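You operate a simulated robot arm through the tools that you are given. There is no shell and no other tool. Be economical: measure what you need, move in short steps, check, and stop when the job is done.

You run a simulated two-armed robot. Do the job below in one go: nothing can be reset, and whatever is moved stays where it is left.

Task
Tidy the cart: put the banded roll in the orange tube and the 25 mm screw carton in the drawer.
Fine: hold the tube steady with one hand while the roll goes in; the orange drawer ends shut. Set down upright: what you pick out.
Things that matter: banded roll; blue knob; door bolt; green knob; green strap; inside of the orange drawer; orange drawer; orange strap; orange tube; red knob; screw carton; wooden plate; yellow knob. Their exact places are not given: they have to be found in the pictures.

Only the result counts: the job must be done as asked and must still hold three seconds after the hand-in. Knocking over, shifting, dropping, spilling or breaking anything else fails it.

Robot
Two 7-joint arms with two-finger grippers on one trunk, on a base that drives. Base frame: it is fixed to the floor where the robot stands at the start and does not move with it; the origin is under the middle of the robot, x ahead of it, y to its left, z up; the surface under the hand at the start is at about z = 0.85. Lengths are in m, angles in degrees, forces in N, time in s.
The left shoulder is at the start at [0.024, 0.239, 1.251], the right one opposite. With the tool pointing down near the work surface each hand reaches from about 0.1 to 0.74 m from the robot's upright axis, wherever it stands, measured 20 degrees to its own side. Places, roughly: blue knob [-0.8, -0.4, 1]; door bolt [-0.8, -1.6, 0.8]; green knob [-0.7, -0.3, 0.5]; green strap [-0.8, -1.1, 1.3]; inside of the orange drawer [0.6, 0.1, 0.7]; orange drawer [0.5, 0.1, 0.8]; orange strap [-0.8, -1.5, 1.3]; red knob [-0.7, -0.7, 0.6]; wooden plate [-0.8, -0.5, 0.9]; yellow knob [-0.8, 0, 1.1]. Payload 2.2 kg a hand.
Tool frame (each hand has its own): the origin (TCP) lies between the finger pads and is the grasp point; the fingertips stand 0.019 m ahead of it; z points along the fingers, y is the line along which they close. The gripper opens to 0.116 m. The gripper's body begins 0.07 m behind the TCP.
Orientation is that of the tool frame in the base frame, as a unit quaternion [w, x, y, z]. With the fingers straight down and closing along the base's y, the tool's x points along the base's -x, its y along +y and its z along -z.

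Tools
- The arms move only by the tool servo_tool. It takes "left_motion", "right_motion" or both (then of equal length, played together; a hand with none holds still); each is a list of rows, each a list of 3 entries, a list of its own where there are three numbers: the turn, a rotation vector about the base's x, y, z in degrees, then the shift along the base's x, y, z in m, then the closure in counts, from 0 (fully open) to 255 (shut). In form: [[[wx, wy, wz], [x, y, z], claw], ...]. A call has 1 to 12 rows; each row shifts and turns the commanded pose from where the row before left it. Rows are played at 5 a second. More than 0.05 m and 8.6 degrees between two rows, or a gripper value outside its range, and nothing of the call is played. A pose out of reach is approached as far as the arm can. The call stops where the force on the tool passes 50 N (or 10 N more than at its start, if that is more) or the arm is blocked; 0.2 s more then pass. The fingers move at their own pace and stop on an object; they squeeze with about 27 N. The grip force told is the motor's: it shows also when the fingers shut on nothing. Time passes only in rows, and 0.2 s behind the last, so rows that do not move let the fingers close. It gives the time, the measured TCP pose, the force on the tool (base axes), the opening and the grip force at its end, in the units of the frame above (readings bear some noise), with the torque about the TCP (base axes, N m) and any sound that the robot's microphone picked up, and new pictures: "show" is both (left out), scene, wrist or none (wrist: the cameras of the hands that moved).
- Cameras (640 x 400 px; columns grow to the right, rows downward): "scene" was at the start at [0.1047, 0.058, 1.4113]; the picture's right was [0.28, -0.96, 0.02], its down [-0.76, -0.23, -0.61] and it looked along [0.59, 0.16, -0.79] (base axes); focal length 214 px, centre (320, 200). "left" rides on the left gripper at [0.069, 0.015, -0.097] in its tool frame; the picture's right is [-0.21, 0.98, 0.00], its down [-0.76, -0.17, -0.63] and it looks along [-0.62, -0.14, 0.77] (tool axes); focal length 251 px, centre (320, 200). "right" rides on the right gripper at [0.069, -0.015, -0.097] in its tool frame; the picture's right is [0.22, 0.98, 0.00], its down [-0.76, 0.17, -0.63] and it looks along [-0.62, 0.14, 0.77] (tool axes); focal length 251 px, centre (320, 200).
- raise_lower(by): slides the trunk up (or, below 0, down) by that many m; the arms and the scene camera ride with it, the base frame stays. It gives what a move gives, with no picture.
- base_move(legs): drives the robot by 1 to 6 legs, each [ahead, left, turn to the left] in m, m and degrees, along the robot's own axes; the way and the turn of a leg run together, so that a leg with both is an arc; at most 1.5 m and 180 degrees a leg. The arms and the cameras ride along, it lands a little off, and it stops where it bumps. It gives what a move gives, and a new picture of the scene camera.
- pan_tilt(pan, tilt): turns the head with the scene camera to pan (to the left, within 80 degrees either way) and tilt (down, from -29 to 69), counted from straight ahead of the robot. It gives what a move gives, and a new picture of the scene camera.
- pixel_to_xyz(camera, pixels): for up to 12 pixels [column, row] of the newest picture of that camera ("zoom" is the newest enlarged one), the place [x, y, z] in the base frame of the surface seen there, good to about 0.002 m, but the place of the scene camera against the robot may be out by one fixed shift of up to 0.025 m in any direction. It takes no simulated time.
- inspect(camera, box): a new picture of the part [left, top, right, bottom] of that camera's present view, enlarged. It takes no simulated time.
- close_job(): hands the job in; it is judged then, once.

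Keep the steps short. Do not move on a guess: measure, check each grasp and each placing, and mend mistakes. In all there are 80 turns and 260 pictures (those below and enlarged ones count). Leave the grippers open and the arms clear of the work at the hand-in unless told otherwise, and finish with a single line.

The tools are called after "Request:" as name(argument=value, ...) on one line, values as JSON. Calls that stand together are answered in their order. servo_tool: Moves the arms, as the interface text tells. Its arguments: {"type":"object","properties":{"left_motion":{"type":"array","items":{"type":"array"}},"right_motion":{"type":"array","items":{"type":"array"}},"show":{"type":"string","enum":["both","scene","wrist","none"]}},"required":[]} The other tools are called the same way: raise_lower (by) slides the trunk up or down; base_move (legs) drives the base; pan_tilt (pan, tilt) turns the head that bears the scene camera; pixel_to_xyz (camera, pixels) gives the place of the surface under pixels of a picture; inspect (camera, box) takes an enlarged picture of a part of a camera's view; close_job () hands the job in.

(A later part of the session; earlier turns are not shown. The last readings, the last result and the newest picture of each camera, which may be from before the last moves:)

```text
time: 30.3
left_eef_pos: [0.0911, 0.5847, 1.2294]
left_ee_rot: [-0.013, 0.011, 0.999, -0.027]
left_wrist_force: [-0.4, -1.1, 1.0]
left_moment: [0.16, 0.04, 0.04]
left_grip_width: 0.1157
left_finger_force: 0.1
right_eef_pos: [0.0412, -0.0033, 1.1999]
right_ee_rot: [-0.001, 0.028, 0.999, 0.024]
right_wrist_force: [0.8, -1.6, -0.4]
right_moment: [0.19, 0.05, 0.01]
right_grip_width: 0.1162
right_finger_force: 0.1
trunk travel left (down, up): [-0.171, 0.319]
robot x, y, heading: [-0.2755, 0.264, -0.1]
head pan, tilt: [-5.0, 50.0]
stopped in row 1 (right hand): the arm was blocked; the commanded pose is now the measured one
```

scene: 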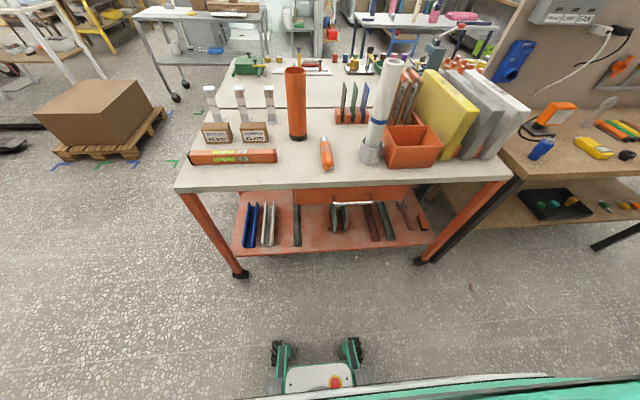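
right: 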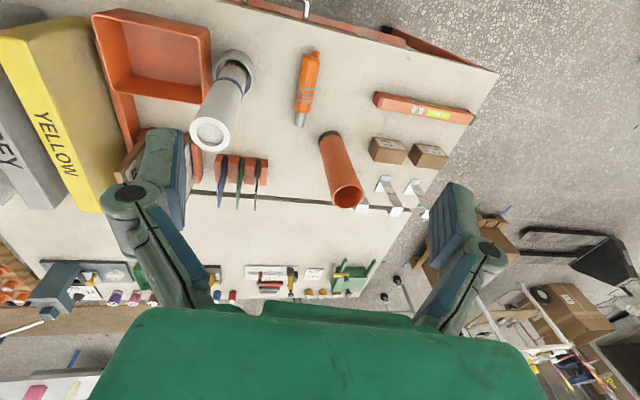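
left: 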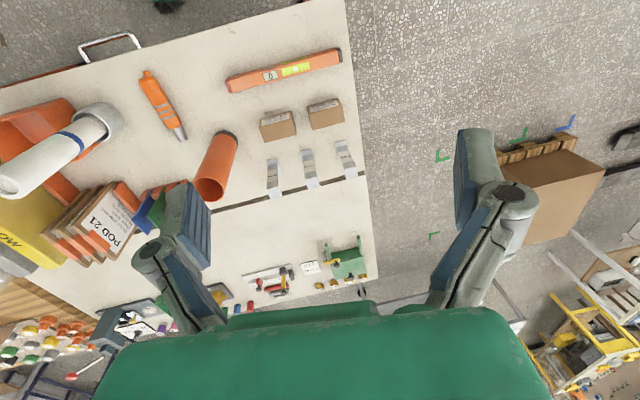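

The sway remains. I'll lower the trunk the rest of the way, since the hands are clear of the cart here, and see if it quiets.

Request:
raise_lower(by=-0.16)

Request:
servo_tool(right_motion=[[[0, 0, 0], [0, 0, 0], 0], [[0, 0, 0], [0, 0, 0], 0], [[0, 0, 0], [0, 0, 0], 0], [[0, 0, 0], [0, 0, 0], 0]], show="none")

Request:
servo_tool(right_motion=[[[0, 0, 0], [0, 0, 0], 0]], show="none")

Request:
servo_tool(right_motion=[[[0, 0, 0], [0, 0, 0], 0]], show="none")

Request:
servo_tool(right_motion=[[[0, 0, 0], [0, 0, 0], 0]], show="none")

```text
time: 32.2
left_eef_pos: [0.0895, 0.5911, 1.0699]
left_ee_rot: [-0.009, 0.016, 1.0, -0.018]
left_wrist_force: [0.1, -0.6, -0.2]
left_moment: [0.12, 0.01, -0.01]
left_grip_width: 0.116
left_finger_force: 0.1
right_eef_pos: [0.0401, 0.0119, 1.0451]
right_ee_rot: [0.004, 0.027, 0.999, 0.017]
right_wrist_force: [-0.6, -0.4, 0.4]
right_moment: [0.08, -0.02, 0.02]
right_grip_width: 0.1159
right_finger_force: 0.0
trunk travel left (down, up): [-0.011, 0.479]
robot x, y, heading: [-0.2768, 0.2639, -0.3]
head pan, tilt: [-5.0, 50.0]
```

```text
time: 33.2
left_eef_pos: [0.0906, 0.6331, 1.0574]
left_ee_rot: [-0.01, 0.012, 0.999, -0.037]
left_wrist_force: [-1.3, 1.2, 0.5]
left_moment: [-0.12, 0.01, 0.02]
left_grip_width: 0.1159
left_finger_force: 0.0
right_eef_pos: [0.0407, 0.0535, 1.0517]
right_ee_rot: [0.004, 0.026, 1.0, 0.0]
right_wrist_force: [-0.3, 0.3, 0.0]
right_moment: [-0.12, 0.03, 0.01]
right_grip_width: 0.1162
right_finger_force: 0.1
trunk travel left (down, up): [-0.011, 0.479]
robot x, y, heading: [-0.2753, 0.2755, -0.0]
head pan, tilt: [-5.0, 50.0]
```

```text
time: 33.6
left_eef_pos: [0.0903, 0.5889, 1.0692]
left_ee_rot: [-0.01, 0.013, 1.0, -0.025]
left_wrist_force: [0.1, -1.0, 0.3]
left_moment: [0.1, 0.04, -0.03]
left_grip_width: 0.1161
left_finger_force: 0.0
right_eef_pos: [0.041, 0.0057, 1.0431]
right_ee_rot: [0.0, 0.029, 0.999, 0.02]
right_wrist_force: [0.2, -1.5, 0.2]
right_moment: [0.15, 0.03, 0.01]
right_grip_width: 0.1159
right_finger_force: 0.1
trunk travel left (down, up): [-0.011, 0.479]
robot x, y, heading: [-0.2756, 0.2618, -0.2]
head pan, tilt: [-5.0, 50.0]
```

```text
time: 34.0
left_eef_pos: [0.0888, 0.6308, 1.0583]
left_ee_rot: [-0.01, 0.011, 0.999, -0.037]
left_wrist_force: [-0.1, 0.7, 0.5]
left_moment: [-0.07, -0.01, 0.02]
left_grip_width: 0.116
left_finger_force: 0.1
right_eef_pos: [0.0414, 0.0498, 1.0509]
right_ee_rot: [0.004, 0.027, 1.0, 0.002]
right_wrist_force: [-0.8, 2.1, -0.2]
right_moment: [-0.12, -0.01, -0.02]
right_grip_width: 0.116
right_finger_force: 0.1
trunk travel left (down, up): [-0.011, 0.479]
robot x, y, heading: [-0.2729, 0.2727, -0.3]
head pan, tilt: [-5.0, 50.0]
```

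```text
time: 34.4
left_eef_pos: [0.092, 0.5918, 1.0684]
left_ee_rot: [-0.009, 0.013, 1.0, -0.025]
left_wrist_force: [1.0, -1.3, -0.1]
left_moment: [0.12, -0.02, -0.03]
left_grip_width: 0.1159
left_finger_force: 0.1
right_eef_pos: [0.0414, 0.0101, 1.0439]
right_ee_rot: [0.001, 0.027, 0.999, 0.019]
right_wrist_force: [0.3, -0.8, -0.8]
right_moment: [0.06, 0.01, -0.02]
right_grip_width: 0.1163
right_finger_force: 0.1
trunk travel left (down, up): [-0.011, 0.479]
robot x, y, heading: [-0.2763, 0.2652, -0.2]
head pan, tilt: [-5.0, 50.0]
```

Fully lowered, the sway is only ±0.02 m. Arm posture seems to matter too. I need the tools pointing forward for the drawer handle and for holding the tube, so I'll turn both hands toward horizontal in small steps and watch.

Request:
servo_tool(left_motion=[[[0, -8, 0], [0.01, 0, 0], 0], [[0, -8, 0], [0.01, 0, 0], 0], [[0, -8, 0], [0.01, 0, 0], 0], [[0, -8, 0], [0.01, 0, 0], 0], [[0, -8, 0], [0.01, 0, 0], 0], [[0, -8, 0], [0.01, 0, 0], 0]], right_motion=[[[0, -8, 0], [0.01, 0, 0], 0], [[0, -8, 0], [0.01, 0, 0], 0], [[0, -8, 0], [0.01, 0, 0], 0], [[0, -8, 0], [0.01, 0, 0], 0], [[0, -8, 0], [0.01, 0, 0], 0], [[0, -8, 0], [0.01, 0, 0], 0]], show="none")

Request:
servo_tool(right_motion=[[[0, 0, 0], [0, 0, 0], 0]], show="none")

Request:
servo_tool(right_motion=[[[0, 0, 0], [0, 0, 0], 0]], show="none")

Request:
servo_tool(right_motion=[[[0, 0, 0], [0, 0, 0], 0]], show="wrist")

```text
time: 35.8
left_eef_pos: [0.2112, 0.6708, 1.0752]
left_ee_rot: [0.397, 0.02, 0.917, -0.024]
left_wrist_force: [0.3, 0.4, -0.4]
left_moment: [0.0, -0.01, -0.04]
left_grip_width: 0.1156
left_finger_force: 0.1
left hand out of reach, approached as far as the arm can: row 1, 2, 3, 4, 5, 6
right_eef_pos: [0.1003, 0.0307, 1.0493]
right_ee_rot: [0.41, 0.02, 0.912, 0.02]
right_wrist_force: [0.3, -0.7, 0.6]
right_moment: [0.01, -0.02, -0.02]
right_grip_width: 0.1157
right_finger_force: 0.1
trunk travel left (down, up): [-0.011, 0.479]
robot x, y, heading: [-0.2777, 0.2685, -0.3]
head pan, tilt: [-5.0, 50.0]
```

```text
time: 36.2
left_eef_pos: [0.2114, 0.6643, 1.0792]
left_ee_rot: [0.397, 0.025, 0.917, -0.019]
left_wrist_force: [0.6, -0.1, -0.4]
left_moment: [0.01, -0.02, -0.04]
left_grip_width: 0.1159
left_finger_force: 0.0
right_eef_pos: [0.1006, 0.0268, 1.0479]
right_ee_rot: [0.41, 0.021, 0.912, 0.021]
right_wrist_force: [0.0, -0.5, 0.0]
right_moment: [0.02, 0.03, -0.01]
right_grip_width: 0.1159
right_finger_force: 0.2
trunk travel left (down, up): [-0.011, 0.479]
robot x, y, heading: [-0.2747, 0.2694, -0.4]
head pan, tilt: [-5.0, 50.0]
```

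```text
time: 36.6
left_eef_pos: [0.211, 0.6678, 1.0774]
left_ee_rot: [0.397, 0.021, 0.917, -0.023]
left_wrist_force: [-1.1, 0.8, -0.4]
left_moment: [0.01, -0.05, 0.0]
left_grip_width: 0.116
left_finger_force: 0.1
right_eef_pos: [0.1, 0.0298, 1.0484]
right_ee_rot: [0.409, 0.019, 0.912, 0.021]
right_wrist_force: [0.4, 0.5, -0.5]
right_moment: [0.0, 0.0, 0.03]
right_grip_width: 0.1159
right_finger_force: 0.1
trunk travel left (down, up): [-0.011, 0.479]
robot x, y, heading: [-0.2753, 0.2689, -0.4]
head pan, tilt: [-5.0, 50.0]
```

```text
time: 37.0
left_eef_pos: [0.211, 0.6646, 1.0791]
left_ee_rot: [0.398, 0.025, 0.917, -0.02]
left_wrist_force: [0.8, 0.5, 1.0]
left_moment: [0.02, -0.02, -0.01]
left_grip_width: 0.116
left_finger_force: 0.1
right_eef_pos: [0.1013, 0.0282, 1.0484]
right_ee_rot: [0.41, 0.021, 0.912, 0.021]
right_wrist_force: [-0.1, -0.1, -0.5]
right_moment: [-0.03, -0.01, 0.0]
right_grip_width: 0.1161
right_finger_force: 0.1
trunk travel left (down, up): [-0.011, 0.479]
robot x, y, heading: [-0.2779, 0.2706, -0.1]
head pan, tilt: [-5.0, 50.0]
```

right: 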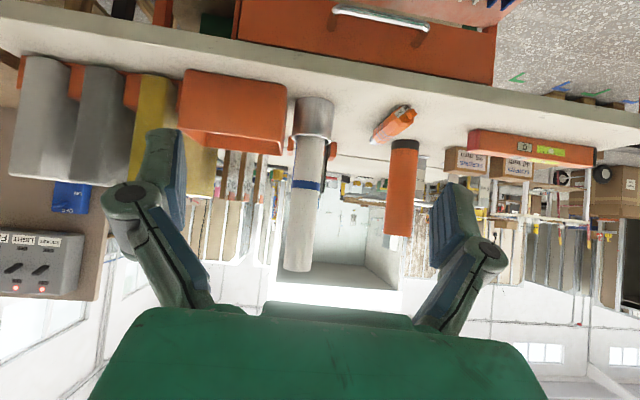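

The robot is steady now, moving under 3 mm. From this view I'll measure the drawer handle at (335,12)–(428,28), the drawer front, and the tube and roll edges.

Request:
pixel_to_xyz(camera="right", pixels=[[337, 11], [380, 17], [424, 27], [380, 40], [240, 20], [492, 60], [400, 70], [390, 190], [413, 190], [400, 150], [285, 240], [310, 240]])

Request:
inspect(camera="right", box=[230, 0, 500, 100])

Request:
inspect(camera="left", box=[0, 0, 640, 400])

Request:
inspect(camera="scene", box=[0, 0, 640, 400])

```text
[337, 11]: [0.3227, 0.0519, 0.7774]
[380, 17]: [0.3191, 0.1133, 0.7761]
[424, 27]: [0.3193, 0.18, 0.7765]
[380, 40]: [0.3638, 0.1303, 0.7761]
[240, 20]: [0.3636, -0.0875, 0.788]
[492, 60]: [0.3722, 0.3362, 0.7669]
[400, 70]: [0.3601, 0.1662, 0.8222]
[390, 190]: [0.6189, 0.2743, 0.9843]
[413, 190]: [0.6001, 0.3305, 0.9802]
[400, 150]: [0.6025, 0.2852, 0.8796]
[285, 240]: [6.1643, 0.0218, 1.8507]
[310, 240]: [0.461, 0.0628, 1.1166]
```

```text
2.37 times, centred on (365, 50) of right
```

zoom: 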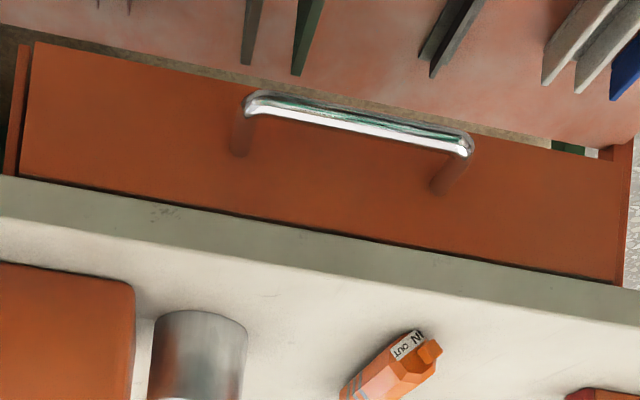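

```text
1.00 times, centred on (320, 200) of left (not enlarged: the box is as wide or as high as the picture)
```

zoom: 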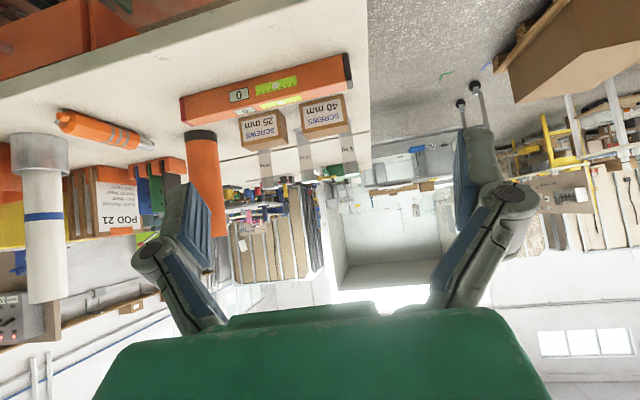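

```text
1.00 times, centred on (320, 200) of scene (not enlarged: the box is as wide or as high as the picture)
```

zoom: 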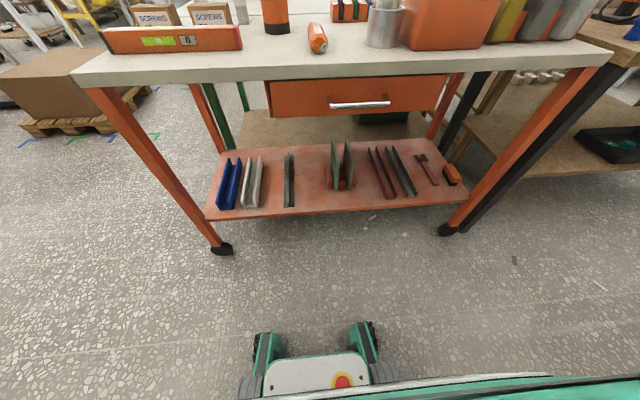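

The handle bar is at x≈0.324, y 0.05–0.18, z≈0.776, and the drawer front is at x≈0.364. I'll level the right tool forward while lowering it to the handle's height, staying short of the cart.

Request:
servo_tool(right_motion=[[[0, -7, 0], [0.01, 0.014, -0.045], 0], [[0, -7, 0], [0.01, 0.014, -0.045], 0], [[0, -7, 0], [0.01, 0.014, -0.045], 0], [[0, -7, 0], [0.01, 0.014, -0.045], 0], [[0, -7, 0], [0.01, 0.014, -0.045], 0], [[0, -7, 0], [0.01, 0.014, -0.045], 0]], show="none")

Request:
servo_tool(right_motion=[[[-8.2, 0, 0], [0, 0, 0], 0], [[-8.2, 0, 0], [0, 0, 0], 0], [[-8.2, 0, 0], [0, 0, 0], 0], [[-8.2, 0, 0], [0, 0, 0], 0], [[-8.2, 0, 0], [0, 0, 0], 0], [[-8.2, 0, 0], [0, 0, 0], 0], [[-8.2, 0, 0], [0, 0, 0], 0], [[-8.2, 0, 0], [0, 0, 0], 0], [[-8.2, 0, 0], [0, 0, 0], 0], [[-8.2, 0, 0], [0, 0, 0], 0], [[-8.0, 0, 0], [0, 0, 0], 0]], show="both")

```text
time: 38.4
left_eef_pos: [0.2135, 0.663, 1.0777]
left_ee_rot: [0.397, 0.024, 0.917, -0.02]
left_wrist_force: [0.1, -0.9, 0.3]
left_moment: [0.03, -0.04, 0.0]
left_grip_width: 0.1159
left_finger_force: 0.1
right_eef_pos: [0.204, 0.1281, 0.8009]
right_ee_rot: [0.71, 0.013, 0.704, 0.027]
right_wrist_force: [0.4, -0.4, -0.3]
right_moment: [0.02, 0.01, 0.0]
right_grip_width: 0.1161
right_finger_force: 0.0
right hand out of reach, approached as far as the arm can: row 3, 4
trunk travel left (down, up): [-0.011, 0.479]
robot x, y, heading: [-0.2725, 0.2679, -0.2]
head pan, tilt: [-5.0, 50.0]
```

```text
time: 40.8
left_eef_pos: [0.2112, 0.6677, 1.0768]
left_ee_rot: [0.398, 0.024, 0.917, -0.022]
left_wrist_force: [0.0, 0.3, -0.1]
left_moment: [-0.02, 0.0, -0.03]
left_grip_width: 0.116
left_finger_force: 0.1
right_eef_pos: [0.2054, 0.1337, 0.8018]
right_ee_rot: [0.509, -0.494, 0.516, -0.481]
right_wrist_force: [0.2, 1.0, -0.4]
right_moment: [-0.01, 0.02, 0.01]
right_grip_width: 0.1161
right_finger_force: 0.1
trunk travel left (down, up): [-0.011, 0.479]
robot x, y, heading: [-0.2767, 0.2703, -0.4]
head pan, tilt: [-5.0, 50.0]
```

scene: 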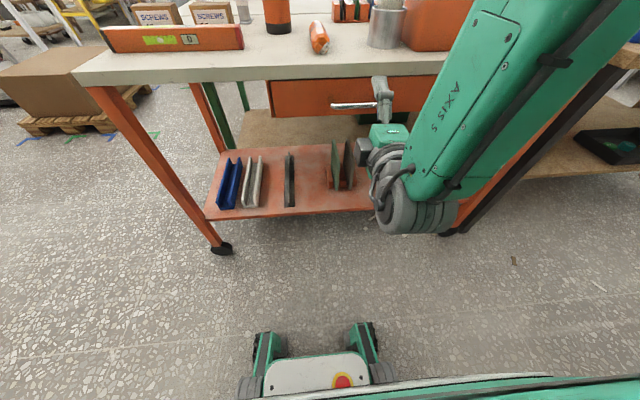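
right: 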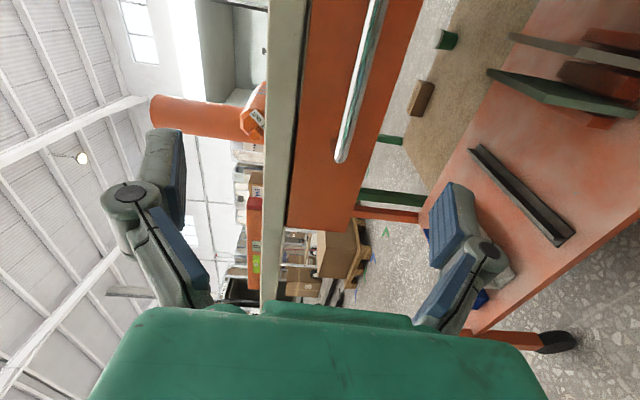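

The right hand is level, closing vertically, and steady. I'll re-measure the bar, seen from (375,20) to (340,155).

Request:
pixel_to_xyz(camera="right", pixels=[[372, 30], [360, 80], [354, 80], [366, 80], [350, 120], [340, 152], [320, 100], [300, 150], [281, 100]])

```text
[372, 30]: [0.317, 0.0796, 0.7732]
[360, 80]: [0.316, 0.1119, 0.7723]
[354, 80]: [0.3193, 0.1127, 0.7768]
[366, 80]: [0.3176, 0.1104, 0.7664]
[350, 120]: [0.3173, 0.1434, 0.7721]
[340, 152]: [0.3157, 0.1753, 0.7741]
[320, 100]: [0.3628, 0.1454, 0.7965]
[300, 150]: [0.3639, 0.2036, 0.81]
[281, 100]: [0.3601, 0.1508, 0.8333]
```

The bar centre is (0.323, 0.118, 0.7725). I'll close the fingers partway to about 50 mm so they stay under the table edge, align, and advance around the bar.

Request:
servo_tool(right_motion=[[[0, 0, 0], [0, -0.016, -0.029], 145], [[0, 0, 0], [0, 0, 0], 145], [[0, 0, 0], [0.04, 0, 0], 145], [[0, 0, 0], [0.04, 0, 0], 145], [[0, 0, 0], [0.025, 0, 0], 145], [[0, 0, 0], [0.013, 0, 0], 145], [[0, 0, 0], [0, 0, 0], 145]], show="wrist")

```text
time: 42.4
left_eef_pos: [0.2122, 0.6686, 1.0778]
left_ee_rot: [0.398, 0.023, 0.917, -0.022]
left_wrist_force: [0.6, 0.8, 0.3]
left_moment: [0.02, -0.01, 0.02]
left_grip_width: 0.1161
left_finger_force: 0.1
right_eef_pos: [0.3251, 0.1185, 0.7743]
right_ee_rot: [0.509, -0.495, 0.517, -0.479]
right_wrist_force: [-0.9, 0.6, -0.7]
right_moment: [-0.03, 0.01, 0.01]
right_grip_width: 0.0502
right_finger_force: 0.1
trunk travel left (down, up): [-0.011, 0.479]
robot x, y, heading: [-0.2733, 0.2671, -0.4]
head pan, tilt: [-5.0, 50.0]
```

right: 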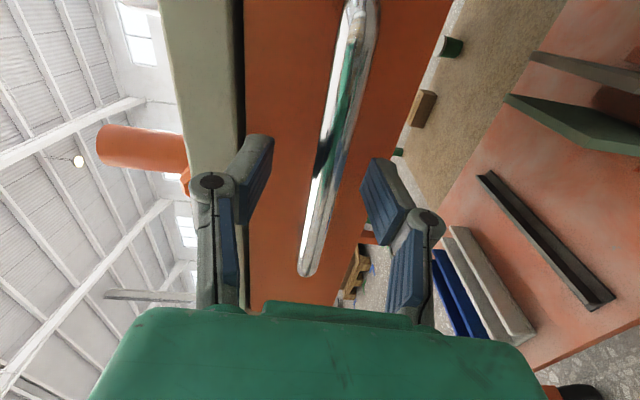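

The bar is between the fingers with no contact force. Now I'll close and pull gently.

Request:
servo_tool(right_motion=[[[0, 0, 0], [0, 0, 0], 255], [[0, 0, 0], [0, 0, 0], 255], [[0, 0, 0], [0, 0, 0], 255], [[0, 0, 0], [-0.01, 0, 0], 255], [[0, 0, 0], [-0.02, 0, 0], 255], [[0, 0, 0], [-0.02, 0, 0], 255], [[0, 0, 0], [-0.02, 0, 0], 255]], show="both")

```text
time: 44.0
left_eef_pos: [0.2123, 0.6673, 1.0793]
left_ee_rot: [0.398, 0.022, 0.917, -0.022]
left_wrist_force: [0.5, 0.3, -0.5]
left_moment: [0.02, -0.01, 0.0]
left_grip_width: 0.1157
left_finger_force: 0.0
right_eef_pos: [0.2524, 0.119, 0.7714]
right_ee_rot: [0.51, -0.493, 0.516, -0.479]
right_wrist_force: [-0.9, 0.9, 0.1]
right_moment: [0.0, 0.02, 0.0]
right_grip_width: 0.0002
right_finger_force: 28.8
trunk travel left (down, up): [-0.011, 0.479]
robot x, y, heading: [-0.2748, 0.2705, -0.4]
head pan, tilt: [-5.0, 50.0]
```

scene: 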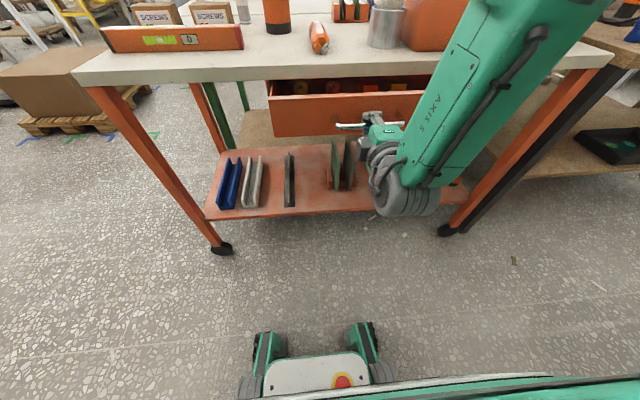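
right: 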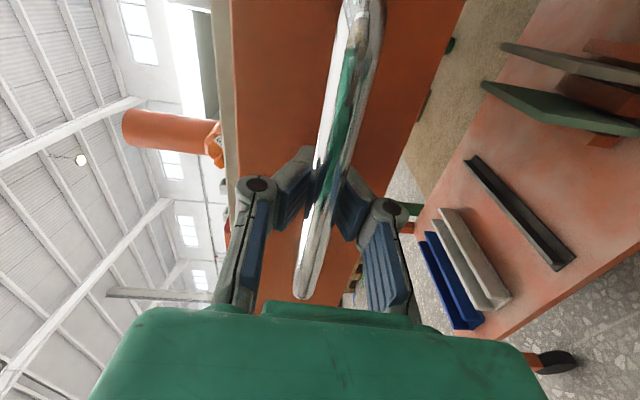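

The drawer opened about 6 cm, with the fingers hooked shut behind the bar, and I can see things inside. I'll pull it further.

Request:
servo_tool(right_motion=[[[0, 0, 0], [-0.02, 0, 0], 255], [[0, 0, 0], [-0.02, 0, 0], 255], [[0, 0, 0], [-0.02, 0, 0], 255], [[0, 0, 0], [-0.02, 0, 0], 255], [[0, 0, 0], [-0.02, 0, 0], 255], [[0, 0, 0], [-0.02, 0, 0], 255], [[0, 0, 0], [-0.02, 0, 0], 255], [[0, 0, 0], [0, 0, 0], 255]], show="scene")

```text
time: 45.5
left_eef_pos: [0.2123, 0.6666, 1.0792]
left_ee_rot: [0.398, 0.023, 0.917, -0.022]
left_wrist_force: [-0.6, 0.5, -0.3]
left_moment: [0.0, 0.03, 0.0]
left_grip_width: 0.1162
left_finger_force: 0.0
right_eef_pos: [0.1584, 0.1342, 0.7692]
right_ee_rot: [0.512, -0.483, 0.513, -0.49]
right_wrist_force: [0.3, -4.2, 16.3]
right_moment: [-0.07, 0.43, 0.43]
right_grip_width: 0.0058
right_finger_force: 28.7
right hand out of reach, approached as far as the arm can: row 4, 5, 6, 7
trunk travel left (down, up): [-0.011, 0.479]
robot x, y, heading: [-0.2744, 0.2669, -0.1]
head pan, tilt: [-5.0, 50.0]
stopped in row 7 (right hand): the force on the tool passed its limit at 59 N (the readings are from after the stop); the commanded pose is now the measured one
```

scene: 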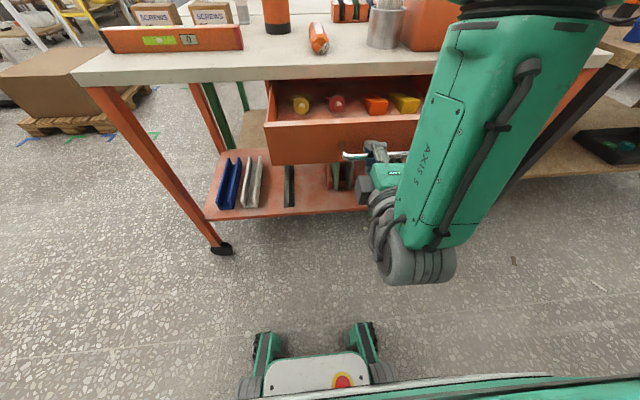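

The drawer is open about 0.16 m. The arm is at its near limit, so I'll stop pulling by arm and measure the free floor inside.

Request:
inspect(camera="scene", box=[250, 70, 450, 180])

Request:
pixel_to_xyz(camera="scene", pixels=[[290, 116], [330, 115], [300, 104], [336, 103], [375, 104], [404, 102], [340, 122], [268, 123], [300, 122], [267, 90], [350, 155], [300, 72]])

```text
3.20 times, centred on (350, 125) of scene
```

zoom: 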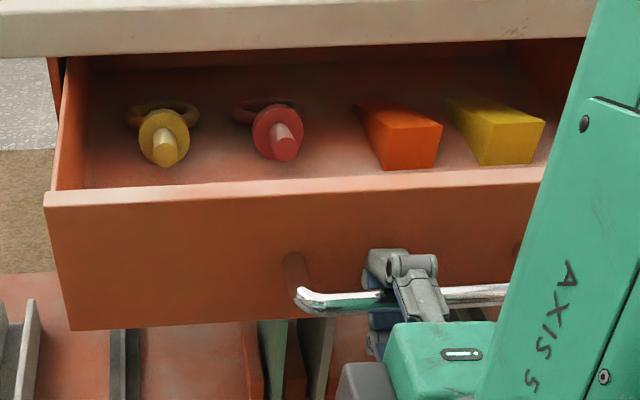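

```text
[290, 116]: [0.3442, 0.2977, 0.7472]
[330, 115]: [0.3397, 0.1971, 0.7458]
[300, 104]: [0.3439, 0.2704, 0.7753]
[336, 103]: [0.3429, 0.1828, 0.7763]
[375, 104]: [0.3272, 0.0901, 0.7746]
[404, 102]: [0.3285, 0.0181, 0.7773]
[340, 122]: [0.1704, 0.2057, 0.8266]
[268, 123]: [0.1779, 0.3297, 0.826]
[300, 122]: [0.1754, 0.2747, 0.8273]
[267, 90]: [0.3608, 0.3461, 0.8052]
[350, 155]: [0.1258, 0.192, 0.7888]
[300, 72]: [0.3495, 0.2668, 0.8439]
```

The free floor inside runs from x≈0.19 to 0.31 at z≈0.74, which is enough for the carton. I'll open the fingers off the bar, then back the base straight off by 0.08.

Request:
servo_tool(right_motion=[[[0, 0, 0], [0, 0, 0], 110], [[0, 0, 0], [0, 0, 0.003], 110], [[0, 0, 0], [0, 0, 0], 110]], show="wrist")

```text
time: 46.3
left_eef_pos: [0.211, 0.6666, 1.0781]
left_ee_rot: [0.398, 0.024, 0.917, -0.023]
left_wrist_force: [0.1, -0.1, -0.1]
left_moment: [-0.02, -0.05, 0.0]
left_grip_width: 0.1161
left_finger_force: 0.0
right_eef_pos: [0.1604, 0.1347, 0.7683]
right_ee_rot: [0.51, -0.485, 0.515, -0.489]
right_wrist_force: [0.7, -1.0, 0.3]
right_moment: [-0.02, 0.01, -0.03]
right_grip_width: 0.066
right_finger_force: 0.1
trunk travel left (down, up): [-0.011, 0.479]
robot x, y, heading: [-0.2748, 0.2687, -0.1]
head pan, tilt: [-5.0, 50.0]
```

right: 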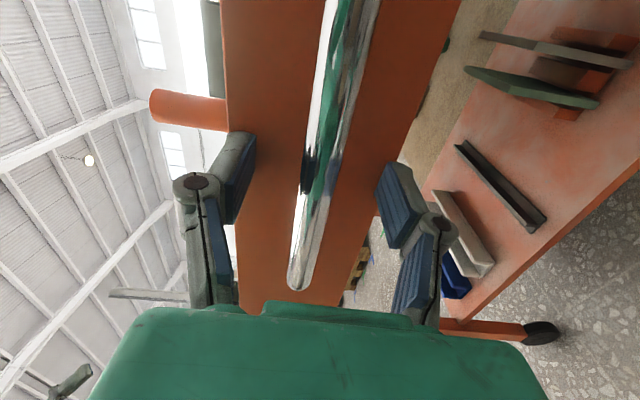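

The bar is free between the open fingers. Next I'll back off.

Request:
base_move(legs=[[-0.1, 0, 0]])

Request:
inspect(camera="right", box=[0, 0, 640, 400])

```text
time: 47.4
left_eef_pos: [0.1112, 0.6675, 1.0793]
left_ee_rot: [0.398, 0.024, 0.917, -0.022]
left_wrist_force: [-0.3, -0.3, 0.4]
left_moment: [0.0, 0.0, 0.02]
left_grip_width: 0.1162
left_finger_force: 0.1
right_eef_pos: [0.0582, 0.1349, 0.7706]
right_ee_rot: [0.51, -0.484, 0.515, -0.49]
right_wrist_force: [-0.1, -0.1, 1.6]
right_moment: [0.03, 0.01, -0.01]
right_grip_width: 0.0659
right_finger_force: 0.0
trunk travel left (down, up): [-0.011, 0.479]
robot x, y, heading: [-0.3741, 0.2716, -0.5]
head pan, tilt: [-5.0, 50.0]
```

scene: 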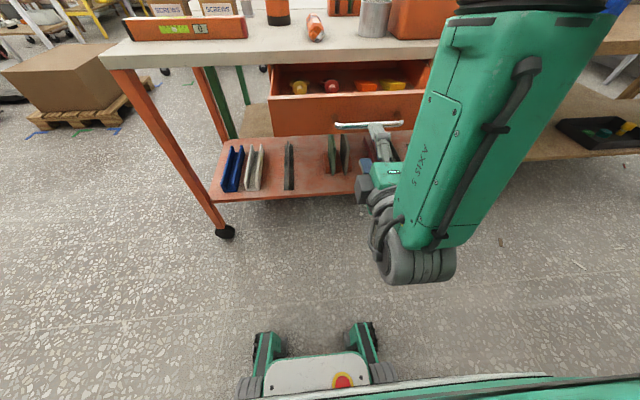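

```text
1.00 times, centred on (320, 200) of right (not enlarged: the box is as wide or as high as the picture)
```

zoom: 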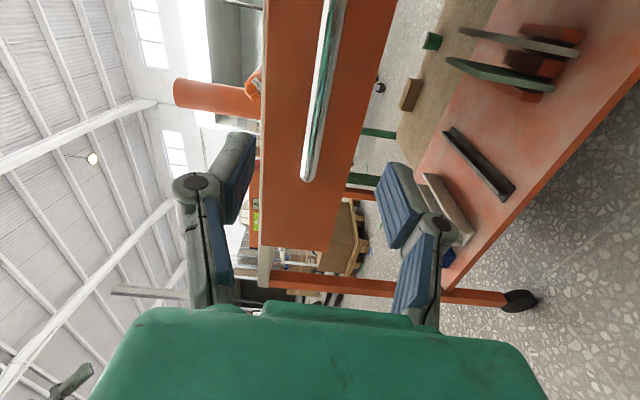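

The hand is clear of the handle. I'll raise the trunk 0.2, which lifts both hands above the cart top, then move the right hand higher and to the right before driving closer for the carton.

Request:
raise_lower(by=0.2)

Request:
servo_tool(right_motion=[[[0, 0, 0], [0, -0.02, 0.03], 0], [[0, 0, 0], [0, -0.03, 0.03], 0], [[0, 0, 0], [0, -0.03, 0.04], 0], [[0, 0, 0], [0, -0.03, 0.04], 0], [[0, 0, 0], [0, -0.03, 0.03], 0], [[0, 0, 0], [0, -0.03, 0], 0], [[0, 0, 0], [0, 0, 0], 0]], show="none")

Request:
raise_lower(by=0)

```text
time: 49.6
left_eef_pos: [0.1105, 0.668, 1.2802]
left_ee_rot: [0.399, 0.024, 0.916, -0.023]
left_wrist_force: [0.8, 0.2, -0.8]
left_moment: [0.02, -0.05, 0.01]
left_grip_width: 0.116
left_finger_force: 0.1
right_eef_pos: [0.0587, 0.1369, 0.9706]
right_ee_rot: [0.511, -0.483, 0.515, -0.491]
right_wrist_force: [-0.3, 0.3, 0.9]
right_moment: [0.0, 0.0, 0.0]
right_grip_width: 0.0661
right_finger_force: 0.1
trunk travel left (down, up): [-0.211, 0.279]
robot x, y, heading: [-0.3706, 0.2673, -0.5]
head pan, tilt: [-5.0, 50.0]
```

```text
time: 51.2
left_eef_pos: [0.1102, 0.6704, 1.2794]
left_ee_rot: [0.399, 0.025, 0.916, -0.023]
left_wrist_force: [0.1, -0.5, 0.2]
left_moment: [-0.04, 0.0, 0.0]
left_grip_width: 0.1161
left_finger_force: 0.0
right_eef_pos: [0.119, 0.0298, 1.1309]
right_ee_rot: [0.51, -0.486, 0.513, -0.491]
right_wrist_force: [-0.2, 0.2, 0.4]
right_moment: [-0.02, 0.03, 0.0]
right_grip_width: 0.1159
right_finger_force: 0.0
right hand out of reach, approached as far as the arm can: row 1, 2, 3, 4, 6
trunk travel left (down, up): [-0.211, 0.279]
robot x, y, heading: [-0.3732, 0.2685, -0.7]
head pan, tilt: [-5.0, 50.0]
```

```text
time: 51.7
left_eef_pos: [0.1107, 0.662, 1.2806]
left_ee_rot: [0.399, 0.025, 0.916, -0.022]
left_wrist_force: [0.3, -0.5, 0.5]
left_moment: [-0.04, 0.01, 0.03]
left_grip_width: 0.1159
left_finger_force: 0.0
right_eef_pos: [0.1193, 0.0238, 1.1293]
right_ee_rot: [0.511, -0.484, 0.516, -0.489]
right_wrist_force: [0.6, 0.1, 0.2]
right_moment: [-0.01, 0.0, 0.01]
right_grip_width: 0.1159
right_finger_force: 0.0
trunk travel left (down, up): [-0.211, 0.279]
robot x, y, heading: [-0.3731, 0.2651, -0.4]
head pan, tilt: [-5.0, 50.0]
```

I'll lift the right hand a bit more and narrow its fingers so it passes above everything, then drive forward 0.25 m.

Request:
servo_tool(right_motion=[[[0, 0, 0], [0, -0.01, 0.04], 200], [[0, 0, 0], [0, -0.01, 0.04], 200], [[0, 0, 0], [0, -0.01, 0.04], 200], [[0, 0, 0], [0, 0, 0.02], 200], [[0, 0, 0], [0, 0, 0], 200]], show="none")

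Request:
base_move(legs=[[0.25, 0, 0.4]])

Request:
raise_lower(by=0)

Request:
inspect(camera="left", box=[0, 0, 640, 400])

```text
time: 52.9
left_eef_pos: [0.1112, 0.6709, 1.2777]
left_ee_rot: [0.398, 0.022, 0.917, -0.023]
left_wrist_force: [0.2, 1.2, 0.3]
left_moment: [-0.05, -0.01, -0.02]
left_grip_width: 0.116
left_finger_force: 0.0
right_eef_pos: [0.1181, 0.001, 1.2699]
right_ee_rot: [0.51, -0.486, 0.514, -0.49]
right_wrist_force: [-0.8, 0.4, -0.3]
right_moment: [0.02, 0.0, -0.03]
right_grip_width: 0.0251
right_finger_force: 0.1
trunk travel left (down, up): [-0.211, 0.279]
robot x, y, heading: [-0.3711, 0.2698, -0.5]
head pan, tilt: [-5.0, 50.0]
```

```text
time: 54.7
left_eef_pos: [0.3534, 0.6725, 1.2803]
left_ee_rot: [0.4, 0.02, 0.916, -0.022]
left_wrist_force: [0.0, -0.2, -1.1]
left_moment: [0.02, 0.04, 0.0]
left_grip_width: 0.116
left_finger_force: 0.1
right_eef_pos: [0.3678, 0.0048, 1.2691]
right_ee_rot: [0.513, -0.487, 0.513, -0.487]
right_wrist_force: [0.2, -0.4, 0.4]
right_moment: [0.02, 0.0, -0.02]
right_grip_width: 0.0252
right_finger_force: 0.1
trunk travel left (down, up): [-0.211, 0.279]
robot x, y, heading: [-0.127, 0.2719, 0.3]
head pan, tilt: [-5.0, 50.0]
```

scene: 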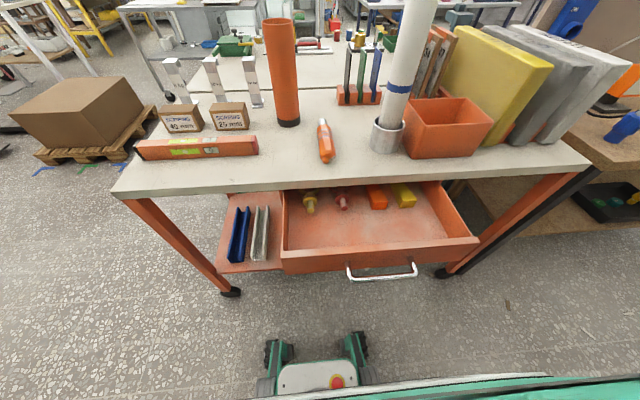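

```text
time: 55.2
left_eef_pos: [0.3517, 0.6688, 1.2813]
left_ee_rot: [0.401, 0.02, 0.915, -0.02]
left_wrist_force: [-0.4, 0.5, -0.1]
left_moment: [-0.01, 0.01, 0.0]
left_grip_width: 0.1158
left_finger_force: 0.1
right_eef_pos: [0.3659, 0.0016, 1.2695]
right_ee_rot: [0.514, -0.486, 0.512, -0.487]
right_wrist_force: [0.0, -0.1, -0.1]
right_moment: [0.0, -0.02, -0.02]
right_grip_width: 0.0249
right_finger_force: 0.0
trunk travel left (down, up): [-0.211, 0.279]
robot x, y, heading: [-0.1278, 0.2684, 0.3]
head pan, tilt: [-5.0, 50.0]
```

```text
1.00 times, centred on (320, 200) of left (not enlarged: the box is as wide or as high as the picture)
```

zoom: 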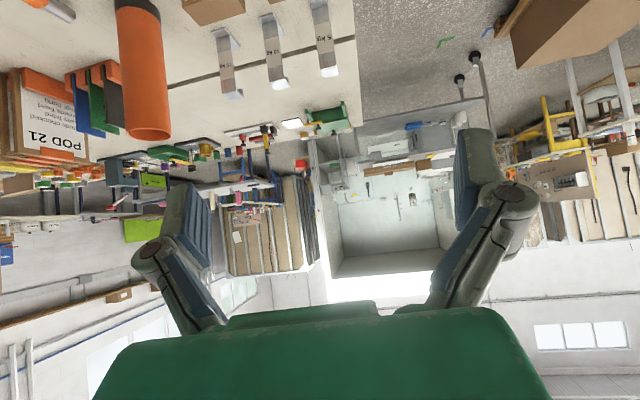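

Everything is steady, and the drawer floor is well exposed. Next I'll turn the left tool back to pointing down and bring it over the 25 mm carton, staying high.

Request:
servo_tool(left_motion=[[[0, 8, 0], [0.02, -0.03, 0], 0], [[0, 8, 0], [0.02, -0.03, 0], 0], [[0, 8, 0], [0.02, -0.03, -0.02], 0], [[0, 8, 0], [0.02, -0.03, -0.02], 0], [[0, 8, 0], [0.02, -0.03, -0.03], 0], [[0, 7, 0], [0.02, -0.03, -0.03], 0], [[0, 0, 0], [0.02, 0, -0.03], 0], [[0, 0, 0], [0, 0, 0], 0]], show="wrist")

Request:
raise_lower(by=0)

```text
time: 57.0
left_eef_pos: [0.4918, 0.4909, 1.1529]
left_ee_rot: [0.003, 0.009, 1.0, -0.027]
left_wrist_force: [-0.4, 0.3, 0.1]
left_moment: [0.0, -0.01, 0.02]
left_grip_width: 0.116
left_finger_force: 0.1
right_eef_pos: [0.3645, 0.0024, 1.2699]
right_ee_rot: [0.514, -0.486, 0.512, -0.487]
right_wrist_force: [-0.7, -1.1, -0.5]
right_moment: [0.01, -0.01, -0.02]
right_grip_width: 0.0253
right_finger_force: 0.0
trunk travel left (down, up): [-0.211, 0.279]
robot x, y, heading: [-0.1293, 0.269, 0.1]
head pan, tilt: [-5.0, 50.0]
```

left: 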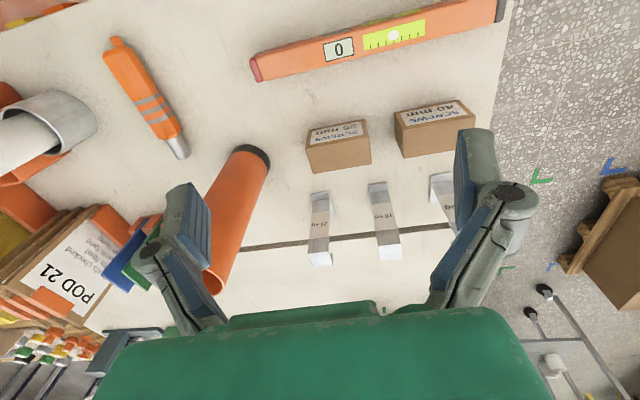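

```text
time: 57.5
left_eef_pos: [0.4913, 0.4877, 1.1516]
left_ee_rot: [0.002, 0.009, 1.0, -0.026]
left_wrist_force: [-0.1, 0.0, -0.2]
left_moment: [0.01, -0.05, -0.03]
left_grip_width: 0.116
left_finger_force: 0.1
right_eef_pos: [0.3647, 0.0013, 1.2703]
right_ee_rot: [0.513, -0.486, 0.513, -0.487]
right_wrist_force: [0.1, -0.9, -0.2]
right_moment: [0.0, -0.04, -0.02]
right_grip_width: 0.0247
right_finger_force: 0.0
trunk travel left (down, up): [-0.211, 0.279]
robot x, y, heading: [-0.1239, 0.2698, 0.2]
head pan, tilt: [-5.0, 50.0]
```

Steady. I'll measure the carton's corners.

Request:
inspect(camera="left", box=[280, 90, 400, 190])

Request:
pixel_to_xyz(camera="left", pixels=[[309, 150], [369, 139], [370, 161], [315, 170], [340, 155], [312, 131], [366, 123], [340, 180]])

```text
4.00 times, centred on (340, 140) of left
```

zoom: 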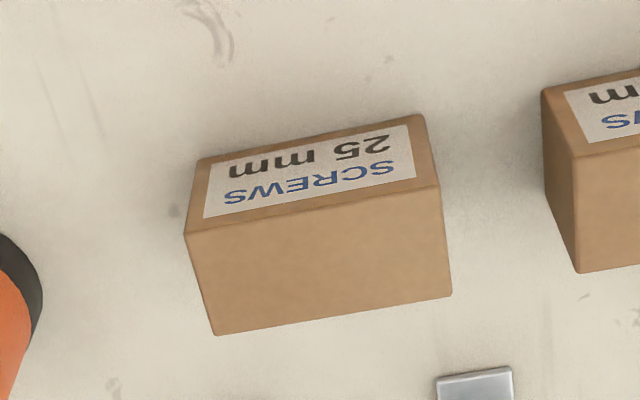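

```text
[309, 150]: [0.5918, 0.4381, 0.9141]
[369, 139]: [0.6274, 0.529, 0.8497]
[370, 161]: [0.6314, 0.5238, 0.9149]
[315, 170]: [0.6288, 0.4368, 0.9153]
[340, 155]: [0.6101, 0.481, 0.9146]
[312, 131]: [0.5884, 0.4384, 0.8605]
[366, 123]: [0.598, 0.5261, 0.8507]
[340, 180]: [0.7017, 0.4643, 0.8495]
```

The carton spans x 0.587–0.632 and y 0.434–0.524, with its top at 0.915 and its centre at (0.610, 0.479). That's at the edge of reach, so I'll check the clearance between base and drawer before creeping forward.

Request:
pan_tilt(pan=-5, tilt=66)

Request:
pixel_to_xyz(camera="scene", pixels=[[320, 390], [320, 330], [320, 300], [320, 250], [380, 220], [330, 280], [300, 270], [360, 270]])

```text
time: 58.3
left_eef_pos: [0.4917, 0.49, 1.1524]
left_ee_rot: [0.001, 0.01, 1.0, -0.025]
left_wrist_force: [0.4, 0.2, 0.8]
left_moment: [0.0, 0.02, 0.03]
left_grip_width: 0.1159
left_finger_force: 0.0
right_eef_pos: [0.3654, 0.0026, 1.2677]
right_ee_rot: [0.514, -0.486, 0.513, -0.487]
right_wrist_force: [0.2, 0.3, 0.7]
right_moment: [-0.02, 0.01, 0.04]
right_grip_width: 0.0251
right_finger_force: 0.1
trunk travel left (down, up): [-0.211, 0.279]
robot x, y, heading: [-0.1309, 0.269, 0.3]
head pan, tilt: [-5.0, 66.0]
```

scene: 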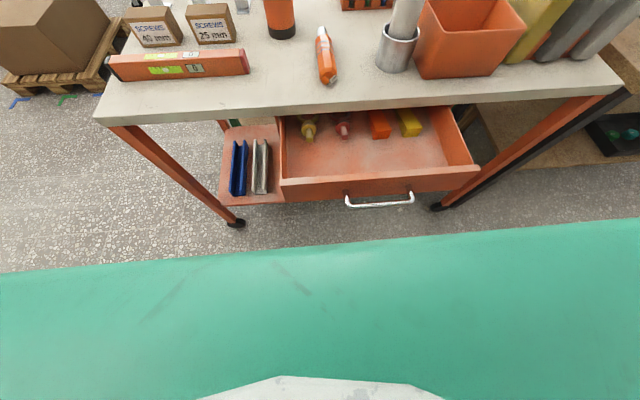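

```text
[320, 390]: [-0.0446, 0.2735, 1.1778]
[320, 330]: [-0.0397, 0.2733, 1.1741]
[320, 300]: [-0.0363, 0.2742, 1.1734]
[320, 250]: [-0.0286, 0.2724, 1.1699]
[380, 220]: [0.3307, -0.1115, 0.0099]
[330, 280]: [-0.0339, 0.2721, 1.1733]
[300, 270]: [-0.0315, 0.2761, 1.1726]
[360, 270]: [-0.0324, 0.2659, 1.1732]
```

The trunk front is about 0.15 m from the handle, so I'll creep forward 0.05.

Request:
base_move(legs=[[0.05, 0, 0]])

Request:
servo_tool(left_motion=[[[1.5, 0, -0.3], [0.03, 0, -0.03], 0], [[1.5, 0, -0.3], [0.03, 0, -0.04], 0], [[0, 0, 0], [0.009, 0, -0.04], 0], [[0, 0, 0], [0, 0, -0.03], 0], [[0, 0, 0], [0, 0, 0], 0]], show="wrist")

```text
time: 59.2
left_eef_pos: [0.5407, 0.4896, 1.1508]
left_ee_rot: [0.002, 0.009, 1.0, -0.027]
left_wrist_force: [0.1, 0.2, -0.6]
left_moment: [0.0, 0.03, -0.02]
left_grip_width: 0.1162
left_finger_force: 0.1
right_eef_pos: [0.4158, 0.0024, 1.2694]
right_ee_rot: [0.514, -0.486, 0.512, -0.487]
right_wrist_force: [0.3, -0.3, -0.5]
right_moment: [0.01, -0.03, 0.02]
right_grip_width: 0.0251
right_finger_force: 0.0
trunk travel left (down, up): [-0.211, 0.279]
robot x, y, heading: [-0.077, 0.2732, 0.2]
head pan, tilt: [-5.0, 66.0]
```

scene: 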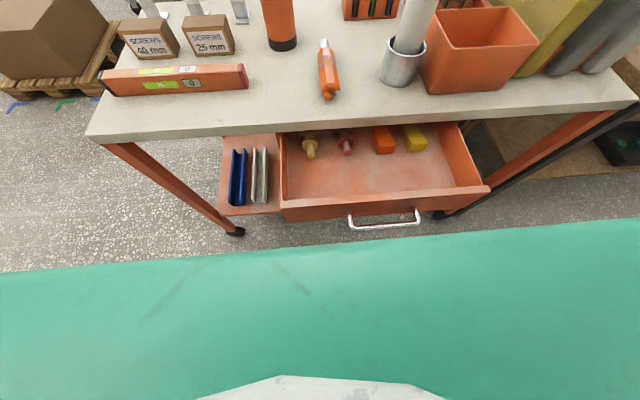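

```text
time: 60.4
left_eef_pos: [0.6079, 0.4903, 1.013]
left_ee_rot: [0.001, 0.015, 1.0, -0.001]
left_wrist_force: [0.3, -0.2, 0.3]
left_moment: [0.01, 0.03, -0.04]
left_grip_width: 0.1161
left_finger_force: 0.1
right_eef_pos: [0.4132, 0.0028, 1.2703]
right_ee_rot: [0.515, -0.486, 0.512, -0.487]
right_wrist_force: [0.2, -1.0, -0.7]
right_moment: [0.02, -0.02, 0.0]
right_grip_width: 0.025
right_finger_force: 0.0
trunk travel left (down, up): [-0.211, 0.279]
robot x, y, heading: [-0.0782, 0.2734, 0.1]
head pan, tilt: [-5.0, 66.0]
```

left: 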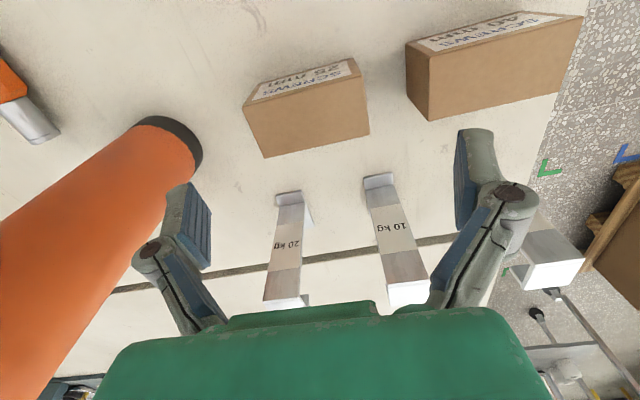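

I'm above the carton. I'll verify its centre again and where the weights stand.

Request:
pixel_to_xyz(camera="left", pixels=[[252, 112], [352, 82], [366, 130], [268, 152], [300, 120], [290, 193], [285, 300], [378, 180], [410, 290]])

```text
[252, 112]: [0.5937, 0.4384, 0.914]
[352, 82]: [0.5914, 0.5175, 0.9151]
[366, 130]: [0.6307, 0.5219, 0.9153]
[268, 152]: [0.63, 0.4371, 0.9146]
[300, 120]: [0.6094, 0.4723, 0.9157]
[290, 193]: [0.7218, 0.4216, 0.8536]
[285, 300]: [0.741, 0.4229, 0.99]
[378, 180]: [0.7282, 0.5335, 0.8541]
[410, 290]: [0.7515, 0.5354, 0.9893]
```

The centre is confirmed at (0.611, 0.479), with the weights 9 cm behind. I'll descend and close.

Request:
servo_tool(left_motion=[[[0, 0, 0], [0.003, -0.011, -0.02], 0], [[0, 0, 0], [0, 0, -0.035], 0], [[0, 0, 0], [0, 0, -0.035], 0], [[0, 0, 0], [0, 0, -0.03], 0], [[0, 0, 0], [0, 0, 0], 0], [[0, 0, 0], [0, 0, 0], 255], [[0, 0, 0], [0, 0, 0], 255], [[0, 0, 0], [0, 0, 0], 255]], show="wrist")

```text
time: 62.2
left_eef_pos: [0.6141, 0.4793, 0.894]
left_ee_rot: [0.003, 0.015, 1.0, -0.001]
left_wrist_force: [-0.4, -0.8, 1.3]
left_moment: [-0.26, 0.08, 0.05]
left_grip_width: 0.1031
left_finger_force: 27.0
right_eef_pos: [0.4134, 0.002, 1.2701]
right_ee_rot: [0.514, -0.486, 0.512, -0.487]
right_wrist_force: [-0.2, -0.2, -0.1]
right_moment: [0.0, 0.0, 0.02]
right_grip_width: 0.025
right_finger_force: 0.1
trunk travel left (down, up): [-0.211, 0.279]
robot x, y, heading: [-0.078, 0.2676, -0.1]
head pan, tilt: [-5.0, 66.0]
```

left: 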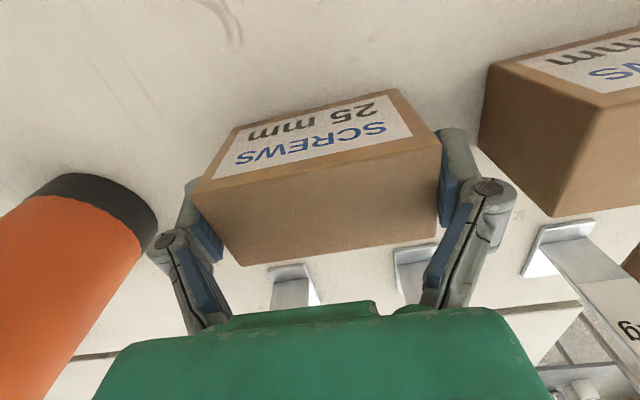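

The carton is gripped with firm contact at a width of 0.103. I'll lift straight up and check.

Request:
servo_tool(left_motion=[[[0, 0, 0], [0, 0, 0.02], 255], [[0, 0, 0], [0, 0, 0.03], 255], [[0, 0, 0], [0, 0, 0.03], 255], [[0, 0, 0], [0, 0, 0.03], 255], [[0, 0, 0], [-0.02, 0, 0.01], 255], [[0, 0, 0], [-0.04, 0, 0], 255], [[0, 0, 0], [-0.04, 0, 0], 255], [[0, 0, 0], [-0.04, 0, 0], 255], [[0, 0, 0], [-0.04, -0.03, 0], 255]], show="both")

```text
time: 64.2
left_eef_pos: [0.4302, 0.4477, 1.0129]
left_ee_rot: [0.004, 0.015, 1.0, 0.0]
left_wrist_force: [-0.1, -0.7, -2.6]
left_moment: [0.02, 0.04, -0.02]
left_grip_width: 0.1028
left_finger_force: 27.1
right_eef_pos: [0.4108, 0.0013, 1.2704]
right_ee_rot: [0.516, -0.485, 0.512, -0.487]
right_wrist_force: [-0.4, 0.2, -1.4]
right_moment: [-0.02, -0.01, 0.01]
right_grip_width: 0.025
right_finger_force: 0.1
trunk travel left (down, up): [-0.211, 0.279]
robot x, y, heading: [-0.0778, 0.2687, 0.1]
head pan, tilt: [-5.0, 66.0]
```

scene: 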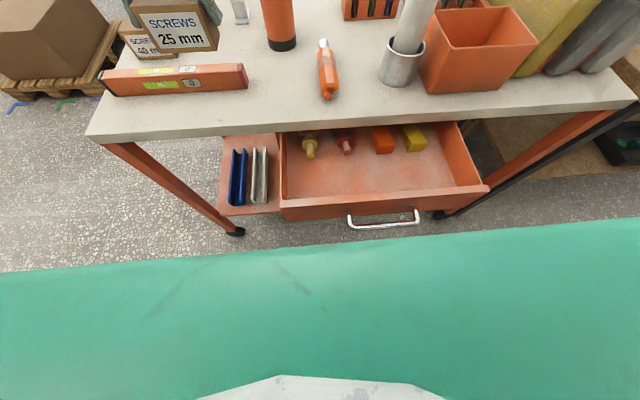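
left: 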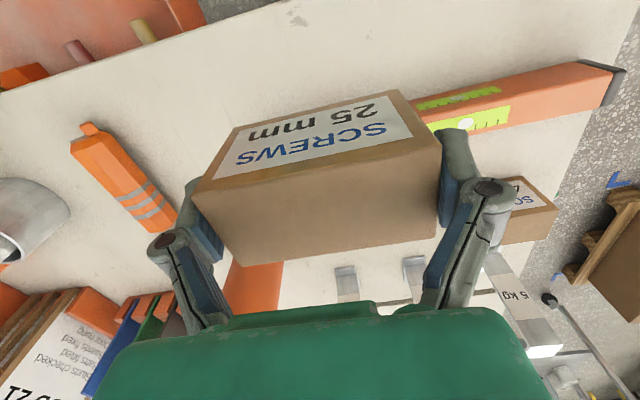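

The carton is held upright. I'll measure the drawer's inner front wall, floor and items to choose the spot.

Request:
pixel_to_xyz(camera="scene", pixels=[[380, 188], [380, 197], [380, 170], [320, 175], [311, 156], [349, 151], [384, 152], [416, 150], [286, 180], [470, 180], [360, 165], [384, 222]])

Request:
inspect(camera="scene", box=[260, 110, 500, 240])

```text
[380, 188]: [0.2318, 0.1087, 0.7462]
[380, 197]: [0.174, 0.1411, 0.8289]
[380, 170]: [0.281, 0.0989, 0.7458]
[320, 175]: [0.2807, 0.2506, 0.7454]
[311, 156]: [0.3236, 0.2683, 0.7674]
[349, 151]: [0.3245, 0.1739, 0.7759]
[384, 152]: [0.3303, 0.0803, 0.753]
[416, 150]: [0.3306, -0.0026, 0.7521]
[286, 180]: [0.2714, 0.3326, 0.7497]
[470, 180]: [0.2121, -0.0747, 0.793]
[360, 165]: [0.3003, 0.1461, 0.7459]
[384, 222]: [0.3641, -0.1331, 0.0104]
```

```text
2.67 times, centred on (380, 175) of scene
```

zoom: 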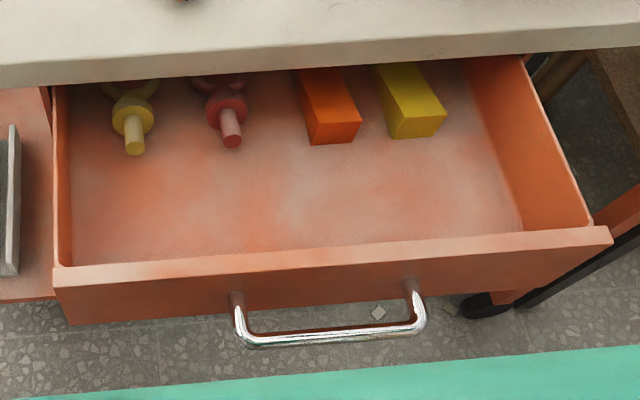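

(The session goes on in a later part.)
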